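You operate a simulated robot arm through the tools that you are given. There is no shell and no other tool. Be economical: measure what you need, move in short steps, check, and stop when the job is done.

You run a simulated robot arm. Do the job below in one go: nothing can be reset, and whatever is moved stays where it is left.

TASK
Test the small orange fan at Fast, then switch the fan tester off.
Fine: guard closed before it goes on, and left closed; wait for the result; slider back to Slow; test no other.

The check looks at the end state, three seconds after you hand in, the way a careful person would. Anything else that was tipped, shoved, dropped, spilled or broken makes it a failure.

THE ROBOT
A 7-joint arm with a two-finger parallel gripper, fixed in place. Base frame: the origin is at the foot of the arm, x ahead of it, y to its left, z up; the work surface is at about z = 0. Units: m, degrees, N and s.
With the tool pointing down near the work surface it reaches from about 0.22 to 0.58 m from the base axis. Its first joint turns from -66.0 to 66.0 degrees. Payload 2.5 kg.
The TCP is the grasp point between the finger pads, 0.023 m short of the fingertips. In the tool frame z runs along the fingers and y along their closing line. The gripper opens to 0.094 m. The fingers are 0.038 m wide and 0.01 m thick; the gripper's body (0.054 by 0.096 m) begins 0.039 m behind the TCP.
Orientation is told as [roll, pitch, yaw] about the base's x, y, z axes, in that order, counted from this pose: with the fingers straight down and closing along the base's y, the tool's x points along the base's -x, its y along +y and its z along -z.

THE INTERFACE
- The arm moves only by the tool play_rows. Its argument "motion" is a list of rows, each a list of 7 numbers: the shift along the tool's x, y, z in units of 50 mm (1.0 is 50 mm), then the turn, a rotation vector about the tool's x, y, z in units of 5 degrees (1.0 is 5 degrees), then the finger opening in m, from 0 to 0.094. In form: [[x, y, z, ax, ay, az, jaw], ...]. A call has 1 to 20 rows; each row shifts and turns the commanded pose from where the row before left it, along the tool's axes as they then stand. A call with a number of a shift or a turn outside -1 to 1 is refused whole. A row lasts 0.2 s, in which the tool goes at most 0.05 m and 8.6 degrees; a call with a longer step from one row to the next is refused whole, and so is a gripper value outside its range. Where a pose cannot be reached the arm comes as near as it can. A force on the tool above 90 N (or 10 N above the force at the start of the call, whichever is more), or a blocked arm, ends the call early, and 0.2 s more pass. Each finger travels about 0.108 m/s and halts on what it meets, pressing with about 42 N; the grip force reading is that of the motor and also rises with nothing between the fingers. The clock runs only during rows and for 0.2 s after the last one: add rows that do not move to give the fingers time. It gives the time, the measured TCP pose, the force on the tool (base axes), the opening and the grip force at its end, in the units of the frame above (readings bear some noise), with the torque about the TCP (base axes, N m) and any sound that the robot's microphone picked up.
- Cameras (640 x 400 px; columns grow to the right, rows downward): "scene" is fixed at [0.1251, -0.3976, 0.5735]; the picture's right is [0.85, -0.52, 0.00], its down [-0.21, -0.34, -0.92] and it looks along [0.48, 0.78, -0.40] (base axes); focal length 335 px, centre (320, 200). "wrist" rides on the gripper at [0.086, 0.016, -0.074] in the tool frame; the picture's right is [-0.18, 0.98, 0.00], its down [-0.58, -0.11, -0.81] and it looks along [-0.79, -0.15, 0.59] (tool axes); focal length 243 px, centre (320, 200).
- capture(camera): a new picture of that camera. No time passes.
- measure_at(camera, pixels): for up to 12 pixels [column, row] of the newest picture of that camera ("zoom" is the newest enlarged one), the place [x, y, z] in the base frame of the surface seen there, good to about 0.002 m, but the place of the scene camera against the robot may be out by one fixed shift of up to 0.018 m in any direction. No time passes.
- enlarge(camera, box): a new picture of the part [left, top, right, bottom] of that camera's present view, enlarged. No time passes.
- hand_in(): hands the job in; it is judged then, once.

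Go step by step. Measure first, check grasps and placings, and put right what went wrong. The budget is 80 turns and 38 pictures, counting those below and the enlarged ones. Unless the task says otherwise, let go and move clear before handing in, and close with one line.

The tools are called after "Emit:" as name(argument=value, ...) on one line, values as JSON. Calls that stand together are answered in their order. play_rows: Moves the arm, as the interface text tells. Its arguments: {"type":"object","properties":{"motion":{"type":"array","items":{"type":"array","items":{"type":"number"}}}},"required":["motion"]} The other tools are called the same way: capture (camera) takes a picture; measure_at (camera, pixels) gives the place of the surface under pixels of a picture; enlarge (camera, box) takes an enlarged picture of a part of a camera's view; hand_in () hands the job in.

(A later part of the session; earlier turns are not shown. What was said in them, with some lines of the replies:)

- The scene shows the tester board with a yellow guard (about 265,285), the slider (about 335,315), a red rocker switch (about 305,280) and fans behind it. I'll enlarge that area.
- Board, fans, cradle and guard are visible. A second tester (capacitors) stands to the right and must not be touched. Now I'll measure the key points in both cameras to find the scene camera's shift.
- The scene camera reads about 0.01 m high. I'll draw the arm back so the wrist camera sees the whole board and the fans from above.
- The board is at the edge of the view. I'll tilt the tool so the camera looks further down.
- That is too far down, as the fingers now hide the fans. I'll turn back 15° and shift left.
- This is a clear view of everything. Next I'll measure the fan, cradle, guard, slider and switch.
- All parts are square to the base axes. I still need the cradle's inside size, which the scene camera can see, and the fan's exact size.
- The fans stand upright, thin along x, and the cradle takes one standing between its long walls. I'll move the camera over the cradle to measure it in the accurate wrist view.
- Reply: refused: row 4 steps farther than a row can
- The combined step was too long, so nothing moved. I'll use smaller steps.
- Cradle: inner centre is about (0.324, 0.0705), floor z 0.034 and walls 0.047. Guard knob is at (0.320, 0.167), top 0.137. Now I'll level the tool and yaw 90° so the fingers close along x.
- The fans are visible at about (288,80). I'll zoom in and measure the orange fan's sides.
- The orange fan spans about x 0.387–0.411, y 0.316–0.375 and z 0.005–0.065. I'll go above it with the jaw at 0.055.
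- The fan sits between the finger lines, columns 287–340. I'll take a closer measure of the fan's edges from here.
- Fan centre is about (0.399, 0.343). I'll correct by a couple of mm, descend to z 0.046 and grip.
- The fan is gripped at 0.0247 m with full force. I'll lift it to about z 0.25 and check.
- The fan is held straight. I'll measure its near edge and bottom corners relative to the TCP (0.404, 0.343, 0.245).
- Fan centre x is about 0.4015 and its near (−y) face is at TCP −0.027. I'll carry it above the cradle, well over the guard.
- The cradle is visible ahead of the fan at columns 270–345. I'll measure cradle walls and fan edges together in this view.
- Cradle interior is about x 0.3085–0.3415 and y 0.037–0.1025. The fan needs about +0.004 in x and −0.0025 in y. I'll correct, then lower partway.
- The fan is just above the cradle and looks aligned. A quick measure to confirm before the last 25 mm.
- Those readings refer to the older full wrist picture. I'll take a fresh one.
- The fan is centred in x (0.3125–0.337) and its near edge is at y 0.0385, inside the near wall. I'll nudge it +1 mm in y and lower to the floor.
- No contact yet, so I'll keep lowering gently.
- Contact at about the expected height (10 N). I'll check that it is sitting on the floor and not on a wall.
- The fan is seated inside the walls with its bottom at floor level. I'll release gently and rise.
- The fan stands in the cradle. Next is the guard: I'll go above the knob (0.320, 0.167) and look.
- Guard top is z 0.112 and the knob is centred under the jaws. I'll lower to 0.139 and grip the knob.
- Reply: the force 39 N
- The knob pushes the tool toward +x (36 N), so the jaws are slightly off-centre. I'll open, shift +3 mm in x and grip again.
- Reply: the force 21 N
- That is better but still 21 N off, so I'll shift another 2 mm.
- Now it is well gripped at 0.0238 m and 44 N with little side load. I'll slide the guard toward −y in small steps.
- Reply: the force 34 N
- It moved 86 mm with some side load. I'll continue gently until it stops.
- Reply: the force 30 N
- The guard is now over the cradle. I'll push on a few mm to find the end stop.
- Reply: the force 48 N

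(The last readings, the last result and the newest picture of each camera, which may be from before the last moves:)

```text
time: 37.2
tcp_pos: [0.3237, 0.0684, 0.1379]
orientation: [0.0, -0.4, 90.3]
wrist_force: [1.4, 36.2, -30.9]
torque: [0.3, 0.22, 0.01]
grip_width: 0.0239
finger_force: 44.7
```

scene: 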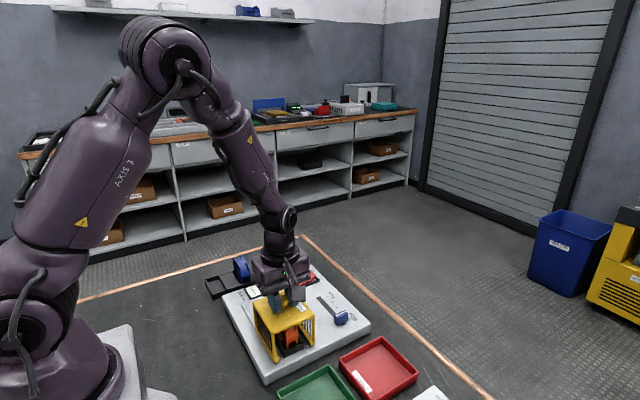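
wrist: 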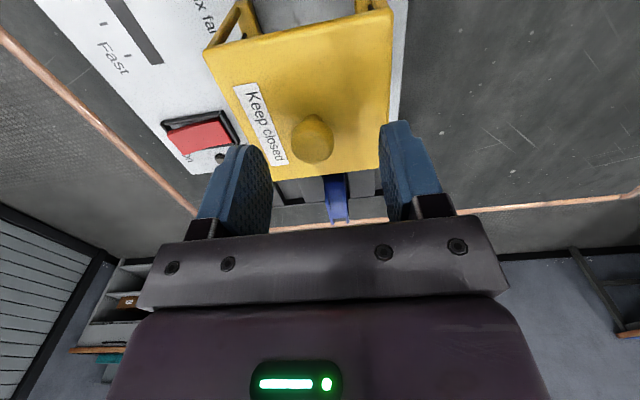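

The guard hits its stop at y ≈ 0.068 (36 N), so it is closed. I'll relax, release, rise and view the slider.

Emit:
play_rows(motion=[[-0.05, 0, 0, 0, 0, 0, 0.018], [0, 0, 0, 0, 0, 0, 0.03], [0, 0, 0, 0, 0, 0, 0.045], [0, 0, -0.4, 0, 0, 0, 0.05], [0, 0, -0.8, 0, 0, 0, 0.05], [0, 0, -0.5, 0, 0, 0, 0.05], [0, -0.8, 0, 0, 0, 0, 0.05], [0, -0.8, 0, 0, 0, 0, 0.05], [0, -0.8, 0, 0, 0, 0, 0.05], [0.2, 0, 0, 0, 0, 0, 0.05], [0, 0, 0.5, 0, 0, 0, 0.05], [0, 0, 0.5, 0, 0, 0, 0.05], [0, 0, 0, 0, 0, 0, 0.05]])

Emit:
capture(camera="wrist")

```text
time: 40.0
tcp_pos: [0.4424, 0.0555, 0.173]
orientation: [0.0, -0.1, 90.1]
wrist_force: [-0.1, -0.2, 0.6]
torque: [0.02, -0.01, 0.01]
grip_width: 0.0501
finger_force: 0.0
```

```text
8 pictures are left
```

wrist: 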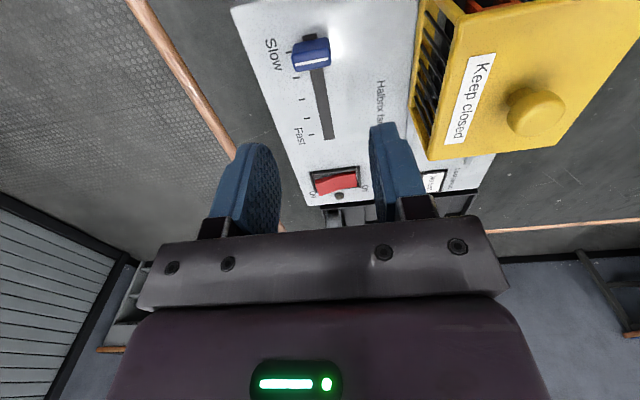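

The handle is at (311,53), ticks run to Fast at about (308,135), and the rocker is at (337,182). I'll measure them all.

Emit:
measure_at(camera="wrist", pixels=[[293, 60], [329, 58], [311, 43], [311, 62], [296, 76], [300, 99], [304, 117], [308, 133], [330, 136], [322, 100], [313, 68], [300, 50]])

Emit:
measure_at(camera="wrist", pixels=[[318, 185], [355, 180], [337, 177], [337, 188], [312, 175], [360, 168], [430, 155], [560, 158], [534, 110], [339, 196], [425, 90], [435, 180]])

```text
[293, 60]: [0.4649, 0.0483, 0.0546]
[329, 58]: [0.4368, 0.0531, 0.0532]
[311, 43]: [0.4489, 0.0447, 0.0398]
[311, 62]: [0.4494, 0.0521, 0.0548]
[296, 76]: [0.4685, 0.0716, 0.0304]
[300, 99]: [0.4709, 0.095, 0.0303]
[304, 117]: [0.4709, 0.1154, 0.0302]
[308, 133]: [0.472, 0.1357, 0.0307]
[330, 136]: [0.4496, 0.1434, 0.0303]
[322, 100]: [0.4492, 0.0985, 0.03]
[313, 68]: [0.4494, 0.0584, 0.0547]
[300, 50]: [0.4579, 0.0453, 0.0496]
```

```text
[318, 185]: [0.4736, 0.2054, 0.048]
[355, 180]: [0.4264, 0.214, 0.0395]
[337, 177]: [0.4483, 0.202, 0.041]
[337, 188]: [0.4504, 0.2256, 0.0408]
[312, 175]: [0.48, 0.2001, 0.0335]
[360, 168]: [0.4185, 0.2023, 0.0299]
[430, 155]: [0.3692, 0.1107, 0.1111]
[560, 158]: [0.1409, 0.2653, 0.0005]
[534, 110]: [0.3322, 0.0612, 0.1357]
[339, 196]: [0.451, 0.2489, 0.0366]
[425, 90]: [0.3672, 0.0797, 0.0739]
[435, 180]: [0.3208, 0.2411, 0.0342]
```

The handle spans x 0.436–0.465 with y centre about 0.053. Slow is y≈0.054 and Fast y≈0.136, 82 mm of travel. I'll lower over the handle and grip it across x.

Emit:
play_rows(motion=[[0.02, -0.14, 0.5, 0, 0, 0, 0.05], [0, 0, 0.6, 0, 0, 0, 0.05], [0, 0, 0.6, 0, 0, 0, 0.05], [0, 0, 0.56, 0, 0, 0, 0.05], [0, 0, 0, 0, 0, 0, 0.05], [0, 0, 0, 0, 0, 0, 0.04], [0, 0, 0, 0, 0, 0, 0.032], [0, 0, 0, 0, 0, 0, 0.025], [0, 0, 0, 0, 0, 0, 0.022], [0, 0, 0, 0, 0, 0, 0.022]])

```text
time: 42.2
tcp_pos: [0.4503, 0.0587, 0.0579]
orientation: [0.4, 0.1, 90.0]
wrist_force: [-26.9, 0.0, 8.4]
torque: [-0.12, -0.66, -0.21]
grip_width: 0.03
finger_force: 45.3
```

Gripped at 0.030. I'll ease 2 mm toward −x to relieve the side force, then drag toward Fast.

Emit:
play_rows(motion=[[0, 0.04, 0, 0, 0, 0, 0.022], [-0.1, 0, 0, 0, 0, 0, 0.022], [-0.2, 0, 0, 0, 0, 0, 0.022], [-0.2, 0, 0, 0, 0, 0, 0.022], [-0.2, 0, 0, 0, 0, 0, 0.022], [-0.2, 0, 0, 0, 0, 0, 0.022], [-0.2, 0, 0, 0, 0, 0, 0.022], [-0.2, 0, 0, 0, 0, 0, 0.022], [-0.2, 0, 0, 0, 0, 0, 0.022], [0, 0, 0, 0, 0, 0, 0.022]])

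```text
time: 44.4
tcp_pos: [0.4502, 0.1327, 0.0602]
orientation: [0.0, -0.1, 90.1]
wrist_force: [23.0, -1.4, -37.6]
torque: [0.07, -0.02, 0.22]
grip_width: 0.0298
finger_force: 45.2
```

It moved about 75 mm freely. I'll go on in small steps to the end stop.

Emit:
play_rows(motion=[[-0.08, -0.02, 0, 0, 0, 0, 0.022], [-0.06, 0, 0, 0, 0, 0, 0.022], [0, 0, 0, 0, 0, 0, 0.022]])

```text
time: 45.2
tcp_pos: [0.4498, 0.1401, 0.0593]
orientation: [0.2, 0.0, 90.0]
wrist_force: [-7.5, 0.8, -5.8]
torque: [-0.08, -0.32, -0.27]
grip_width: 0.0296
finger_force: 44.9
```

Emit:
play_rows(motion=[[-0.06, 0, 0, 0, 0, 0, 0.022], [-0.04, 0, 0, 0, 0, 0, 0.022], [0, 0, 0, 0, 0, 0, 0.022]])

```text
time: 46.0
tcp_pos: [0.4494, 0.1428, 0.0602]
orientation: [0.2, 0.0, 89.9]
wrist_force: [-27.3, -0.2, 16.5]
torque: [0.37, 0.02, -0.34]
grip_width: 0.0298
finger_force: 45.2
```

Emit:
play_rows(motion=[[-0.05, 0, 0, 0, 0, 0, 0.022], [0, 0, 0, 0, 0, 0, 0.022]])

```text
time: 46.6
tcp_pos: [0.4489, 0.1447, 0.0596]
orientation: [0.3, 0.2, 90.0]
wrist_force: [-26.7, -8.7, 16.5]
torque: [0.97, 0.01, 0.01]
grip_width: 0.0296
finger_force: 44.8
```

A −y reaction appears, so the slider is at its Fast end. I'll release, rise and look.

Emit:
play_rows(motion=[[0, 0, 0, 0, 0, 0, 0.035], [0, 0, 0, 0, 0, 0, 0.05], [0, 0, -0.5, 0, 0, 0, 0.05], [0, 0, -0.6, 0, 0, 0, 0.05], [0, 0, -0.6, 0, 0, 0, 0.05], [0, 0, -0.5, 0, 0, 0, 0.03], [0, 0, 0, 0, 0, 0, 0.0], [0, 0, 0, 0, 0, 0, 0.0]])

Emit:
capture(camera="wrist")

Emit:
measure_at(camera="wrist", pixels=[[311, 62], [311, 55], [311, 68], [322, 50], [300, 30], [320, 100], [317, 110], [340, 110]])

```text
time: 48.4
tcp_pos: [0.4514, 0.1463, 0.1701]
orientation: [0.0, 0.0, 89.9]
wrist_force: [0.1, -0.2, 0.2]
torque: [0.02, 0.01, 0.02]
grip_width: 0.0
finger_force: 41.9
```

```text
7 pictures are left
```

wrist: 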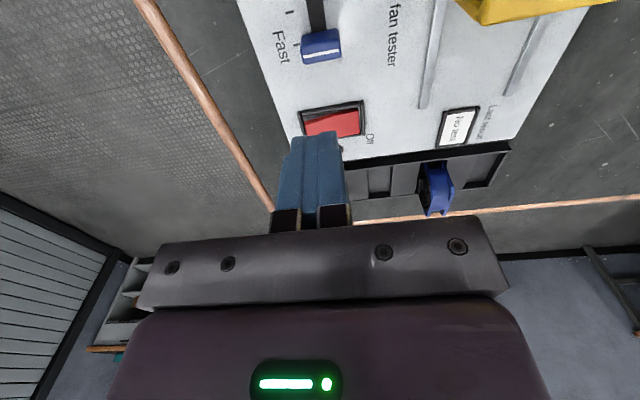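

```text
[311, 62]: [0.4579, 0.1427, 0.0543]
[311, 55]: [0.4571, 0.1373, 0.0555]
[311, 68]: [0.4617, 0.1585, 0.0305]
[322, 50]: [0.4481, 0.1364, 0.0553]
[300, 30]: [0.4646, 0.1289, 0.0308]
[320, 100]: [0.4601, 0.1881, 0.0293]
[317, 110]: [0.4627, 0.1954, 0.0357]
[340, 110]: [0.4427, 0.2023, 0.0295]
```

The slider is at Fast (handle y≈0.138). Next I'll press the raised On end of the rocker at about (0.473, 0.214) with closed fingers, moving above it first.

Emit:
play_rows(motion=[[-0.7, -0.22, 0, 0, 0, 0, 0], [-0.65, -0.22, 0, 0, 0, 0, 0], [0, 0, 0.6, 0, 0, 0, 0], [0, 0, 0.6, 0, 0, 0, 0], [0, 0, 0.5, 0, 0, 0, 0], [0, 0, 0, 0, 0, 0, 0]])

```text
time: 49.8
tcp_pos: [0.4731, 0.2118, 0.0852]
orientation: [-0.1, 0.0, 89.9]
wrist_force: [-0.5, 0.0, -0.3]
torque: [-0.01, -0.01, 0.01]
grip_width: 0.0
finger_force: 41.6
```

Emit:
play_rows(motion=[[0, 0, 0.15, 0, 0, 0, 0], [0, 0, 0.1, 0, 0, 0, 0], [0, 0, 0.08, 0, 0, 0, 0], [0, 0, 0.06, 0, 0, 0, 0], [0, 0, 0.05, 0, 0, 0, 0]])

```text
time: 51.0
tcp_pos: [0.4731, 0.2128, 0.0641]
orientation: [-0.3, 0.0, 90.0]
wrist_force: [4.3, 1.3, 3.2]
torque: [-0.02, -0.05, 0.06]
grip_width: 0.0001
finger_force: 42.4
heard: click
```

A click was heard. I'll lift and wait a few seconds, watching for the result.

Emit:
play_rows(motion=[[0, 0, -0.5, 0, 0, 0, 0], [0, 0, -0.6, 0, 0, 0, 0], [0.6, 0.1, -0.6, 0, 0, 0, 0], [0.7, 0.5, 0, 0, 0, 0, 0], [0.6, 0.3, 0, 0, 0, 0, 0], [0, 0, 0, 0, 0, 0, 0], [0, 0, 0, 0, 0, 0, 0], [0, 0, 0, 0, 0, 0, 0], [0, 0, 0, 0, 0, 0, 0], [0, 0, 0, 0, 0, 0, 0], [0, 0, 0, 0, 0, 0, 0], [0, 0, 0, 0, 0, 0, 0], [0, 0, 0, 0, 0, 0, 0], [0, 0, 0, 0, 0, 0, 0], [0, 0, 0, 0, 0, 0, 0], [0, 0, 0, 0, 0, 0, 0], [0, 0, 0, 0, 0, 0, 0], [0, 0, 0, 0, 0, 0, 0]])

Emit:
enlarge(camera="wrist", box=[240, 0, 560, 220])

```text
time: 54.8
tcp_pos: [0.4294, 0.1191, 0.1506]
orientation: [0.1, 0.0, 90.0]
wrist_force: [-0.1, -0.4, 0.1]
torque: [0.01, -0.04, 0.02]
grip_width: 0.0
finger_force: 42.1
```

```text
1.82 times, centred on (400, 110) of wrist
```

zoom: 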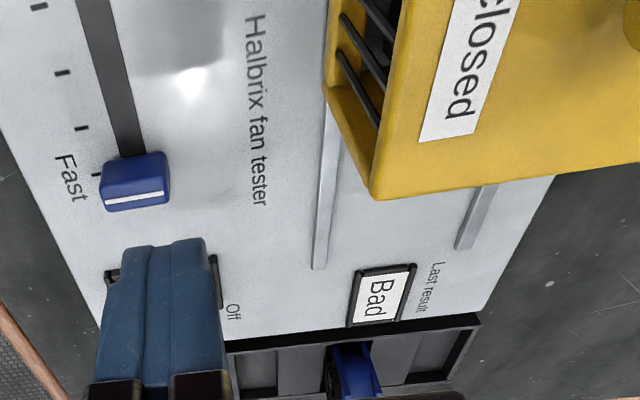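

The screen shows "Bad", so the test result is in. Now I'll switch off by pressing the Off end at about (0.427, 0.213).

Emit:
play_rows(motion=[[-0.7, 0.01, 0, 0, 0, 0, 0], [-0.7, 0.01, 0, 0, 0, 0, 0], [-0.5, 0, 0, 0, 0, 0, 0], [0, 0, 0.6, 0, 0, 0, 0], [0, 0, 0.6, 0, 0, 0, 0], [0, 0, 0.1, 0, 0, 0, 0], [0, 0, 0, 0, 0, 0, 0]])

Emit:
play_rows(motion=[[0, 0, 0.15, 0, 0, 0, 0], [0, 0, 0.1, 0, 0, 0, 0], [0, 0, 0.08, 0, 0, 0, 0], [0, 0, 0.06, 0, 0, 0, 0], [0, 0, 0.05, 0, 0, 0, 0]])

```text
time: 56.4
tcp_pos: [0.4268, 0.2121, 0.0837]
orientation: [0.0, 0.0, 90.0]
wrist_force: [0.5, 0.3, 0.4]
torque: [-0.03, 0.0, 0.04]
grip_width: 0.0005
finger_force: 42.3
```

```text
time: 57.6
tcp_pos: [0.4259, 0.214, 0.0624]
orientation: [-0.1, 0.0, 89.8]
wrist_force: [-11.2, -4.2, 23.9]
torque: [-0.05, 0.04, -0.01]
grip_width: 0.0
finger_force: 42.4
heard: click
```

It clicked off. I'll lift, go back over the slider handle (0.450, 0.139) and grip it.

Emit:
play_rows(motion=[[0, 0, -0.4, 0, 0, 0, 0], [0, 0, -0.6, 0, 0, 0, 0], [0, 0, -0.8, 0, 0, 0, 0], [0.7, -0.23, 0, 0, 0, 0, 0.02], [0.78, -0.24, 0, 0, 0, 0, 0.05], [0, 0, 0, 0, 0, 0, 0.05], [0, 0, 0, 0, 0, 0, 0.05]])

Emit:
enlarge(camera="wrist", box=[200, 0, 520, 200])

```text
time: 59.2
tcp_pos: [0.4523, 0.1425, 0.1484]
orientation: [0.0, 0.0, 90.1]
wrist_force: [0.6, -0.2, -0.9]
torque: [-0.02, 0.02, -0.01]
grip_width: 0.05
finger_force: 0.1
```

```text
2.00 times, centred on (360, 100) of wrist
```

zoom: 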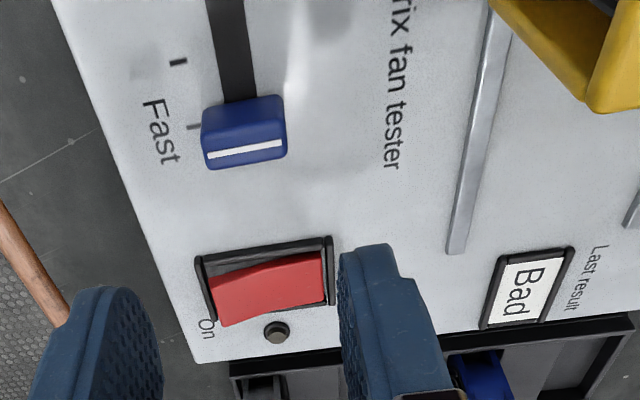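

The On end is raised again and the lamp is dark, so the tester is off with result "Bad" still shown. I'll lower and grip the slider.

Emit:
play_rows(motion=[[0.04, 0.03, 0.6, 0, 0, 0, 0.05], [0, 0, 0.6, 0, 0, 0, 0.05], [0, 0, 0.58, 0, 0, 0, 0.05], [0, 0, 0, 0, 0, 0, 0.05], [0, 0, 0, 0, 0, 0, 0.04], [0, 0, 0, 0, 0, 0, 0.032], [0, 0, 0, 0, 0, 0, 0.025], [0, 0, 0, 0, 0, 0, 0.022], [0, 0, 0, 0, 0, 0, 0.022]])

```text
time: 61.2
tcp_pos: [0.4494, 0.1397, 0.0625]
orientation: [-0.1, 0.0, 90.0]
wrist_force: [0.6, 0.6, -3.3]
torque: [-0.08, -0.04, -0.02]
grip_width: 0.03
finger_force: 45.6
```

A good grip with no side load. I'll drag it back toward Slow.

Emit:
play_rows(motion=[[0.1, 0, 0, 0, 0, 0, 0.022], [0.2, 0, 0, 0, 0, 0, 0.022], [0.2, 0, 0, 0, 0, 0, 0.022], [0.2, 0, 0, 0, 0, 0, 0.022], [0.2, 0, 0, 0, 0, 0, 0.022], [0.2, 0, 0, 0, 0, 0, 0.022], [0.2, 0, 0, 0, 0, 0, 0.022], [0.2, 0, 0, 0, 0, 0, 0.022], [0.1, 0, 0, 0, 0, 0, 0.022], [0.04, 0, 0, 0, 0, 0, 0.022], [0, 0, 0, 0, 0, 0, 0.022]])

```text
time: 63.6
tcp_pos: [0.4509, 0.0548, 0.0619]
orientation: [-0.1, 0.0, 89.9]
wrist_force: [-7.2, 2.2, 43.0]
torque: [0.18, 0.29, -0.07]
grip_width: 0.0298
finger_force: 44.8
```

Emit:
play_rows(motion=[[0.05, 0, 0, 0, 0, 0, 0.022], [0.03, 0, 0, 0, 0, 0, 0.022], [0, 0, 0, 0, 0, 0, 0.022]])

```text
time: 64.4
tcp_pos: [0.4499, 0.0531, 0.0625]
orientation: [-0.3, -0.2, 90.2]
wrist_force: [2.9, 15.5, 31.5]
torque: [-0.35, 0.31, -0.35]
grip_width: 0.0297
finger_force: 44.7
```

The end stop at Slow pushes back at 15 N. I'll release, rise and check everything.

Emit:
play_rows(motion=[[0, 0, 0, 0, 0, 0, 0.035], [0, 0, 0, 0, 0, 0, 0.05], [0, 0, 0, 0, 0, 0, 0.05], [0, 0, -0.5, 0, 0, 0, 0.05], [0, 0, -0.8, 0, 0, 0, 0.05], [0, 0, -0.8, 0, 0, 0, 0.05], [0, 0, -0.8, 0, 0, 0, 0.05], [0, 0, -0.8, 0, 0, 0, 0.05], [0, 0, 0, 0, 0, 0, 0.05]])

Emit:
enlarge(camera="wrist", box=[180, 0, 600, 250])

Emit:
enlarge(camera="scene", box=[190, 225, 390, 395])

```text
time: 66.4
tcp_pos: [0.4485, 0.0523, 0.2483]
orientation: [-0.1, 0.0, 89.9]
wrist_force: [-0.3, 0.0, 0.1]
torque: [-0.02, 0.03, 0.02]
grip_width: 0.05
finger_force: 0.0
```

```text
1.52 times, centred on (390, 125) of wrist
```

zoom: 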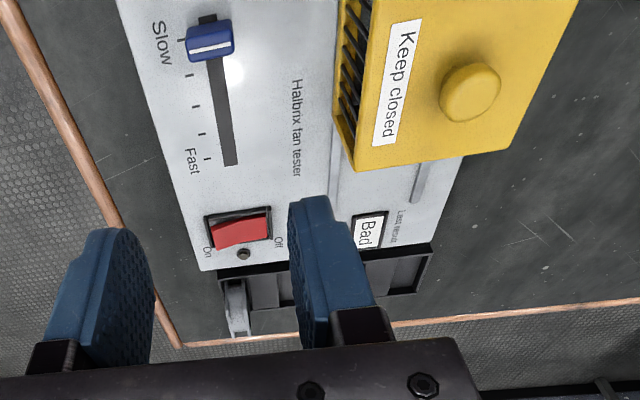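

```text
2.35 times, centred on (290, 310) of scene
```

zoom: 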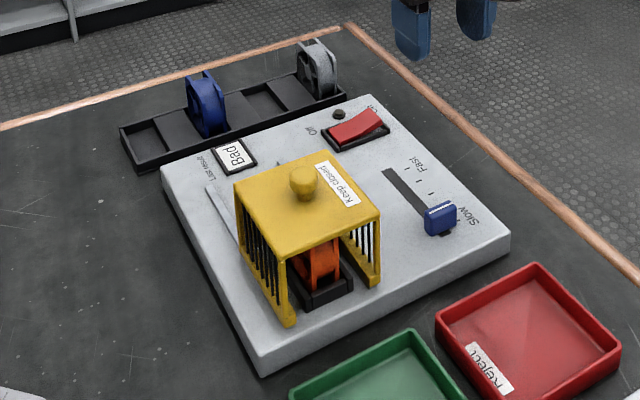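

The guard is closed over the orange fan, the screen shows "Bad", the rocker is off with its lamp dark, and the slider is back at Slow. The other fans haven't moved and the arm is clear, so I'm handing in.

Emit:
hand_in()

```text
The job is handed in.
```

I tested the small orange fan at Fast and the tester showed "Bad". The tester is now off, the slider is back at Slow, and the guard is closed with the fan still in the cradle under it.
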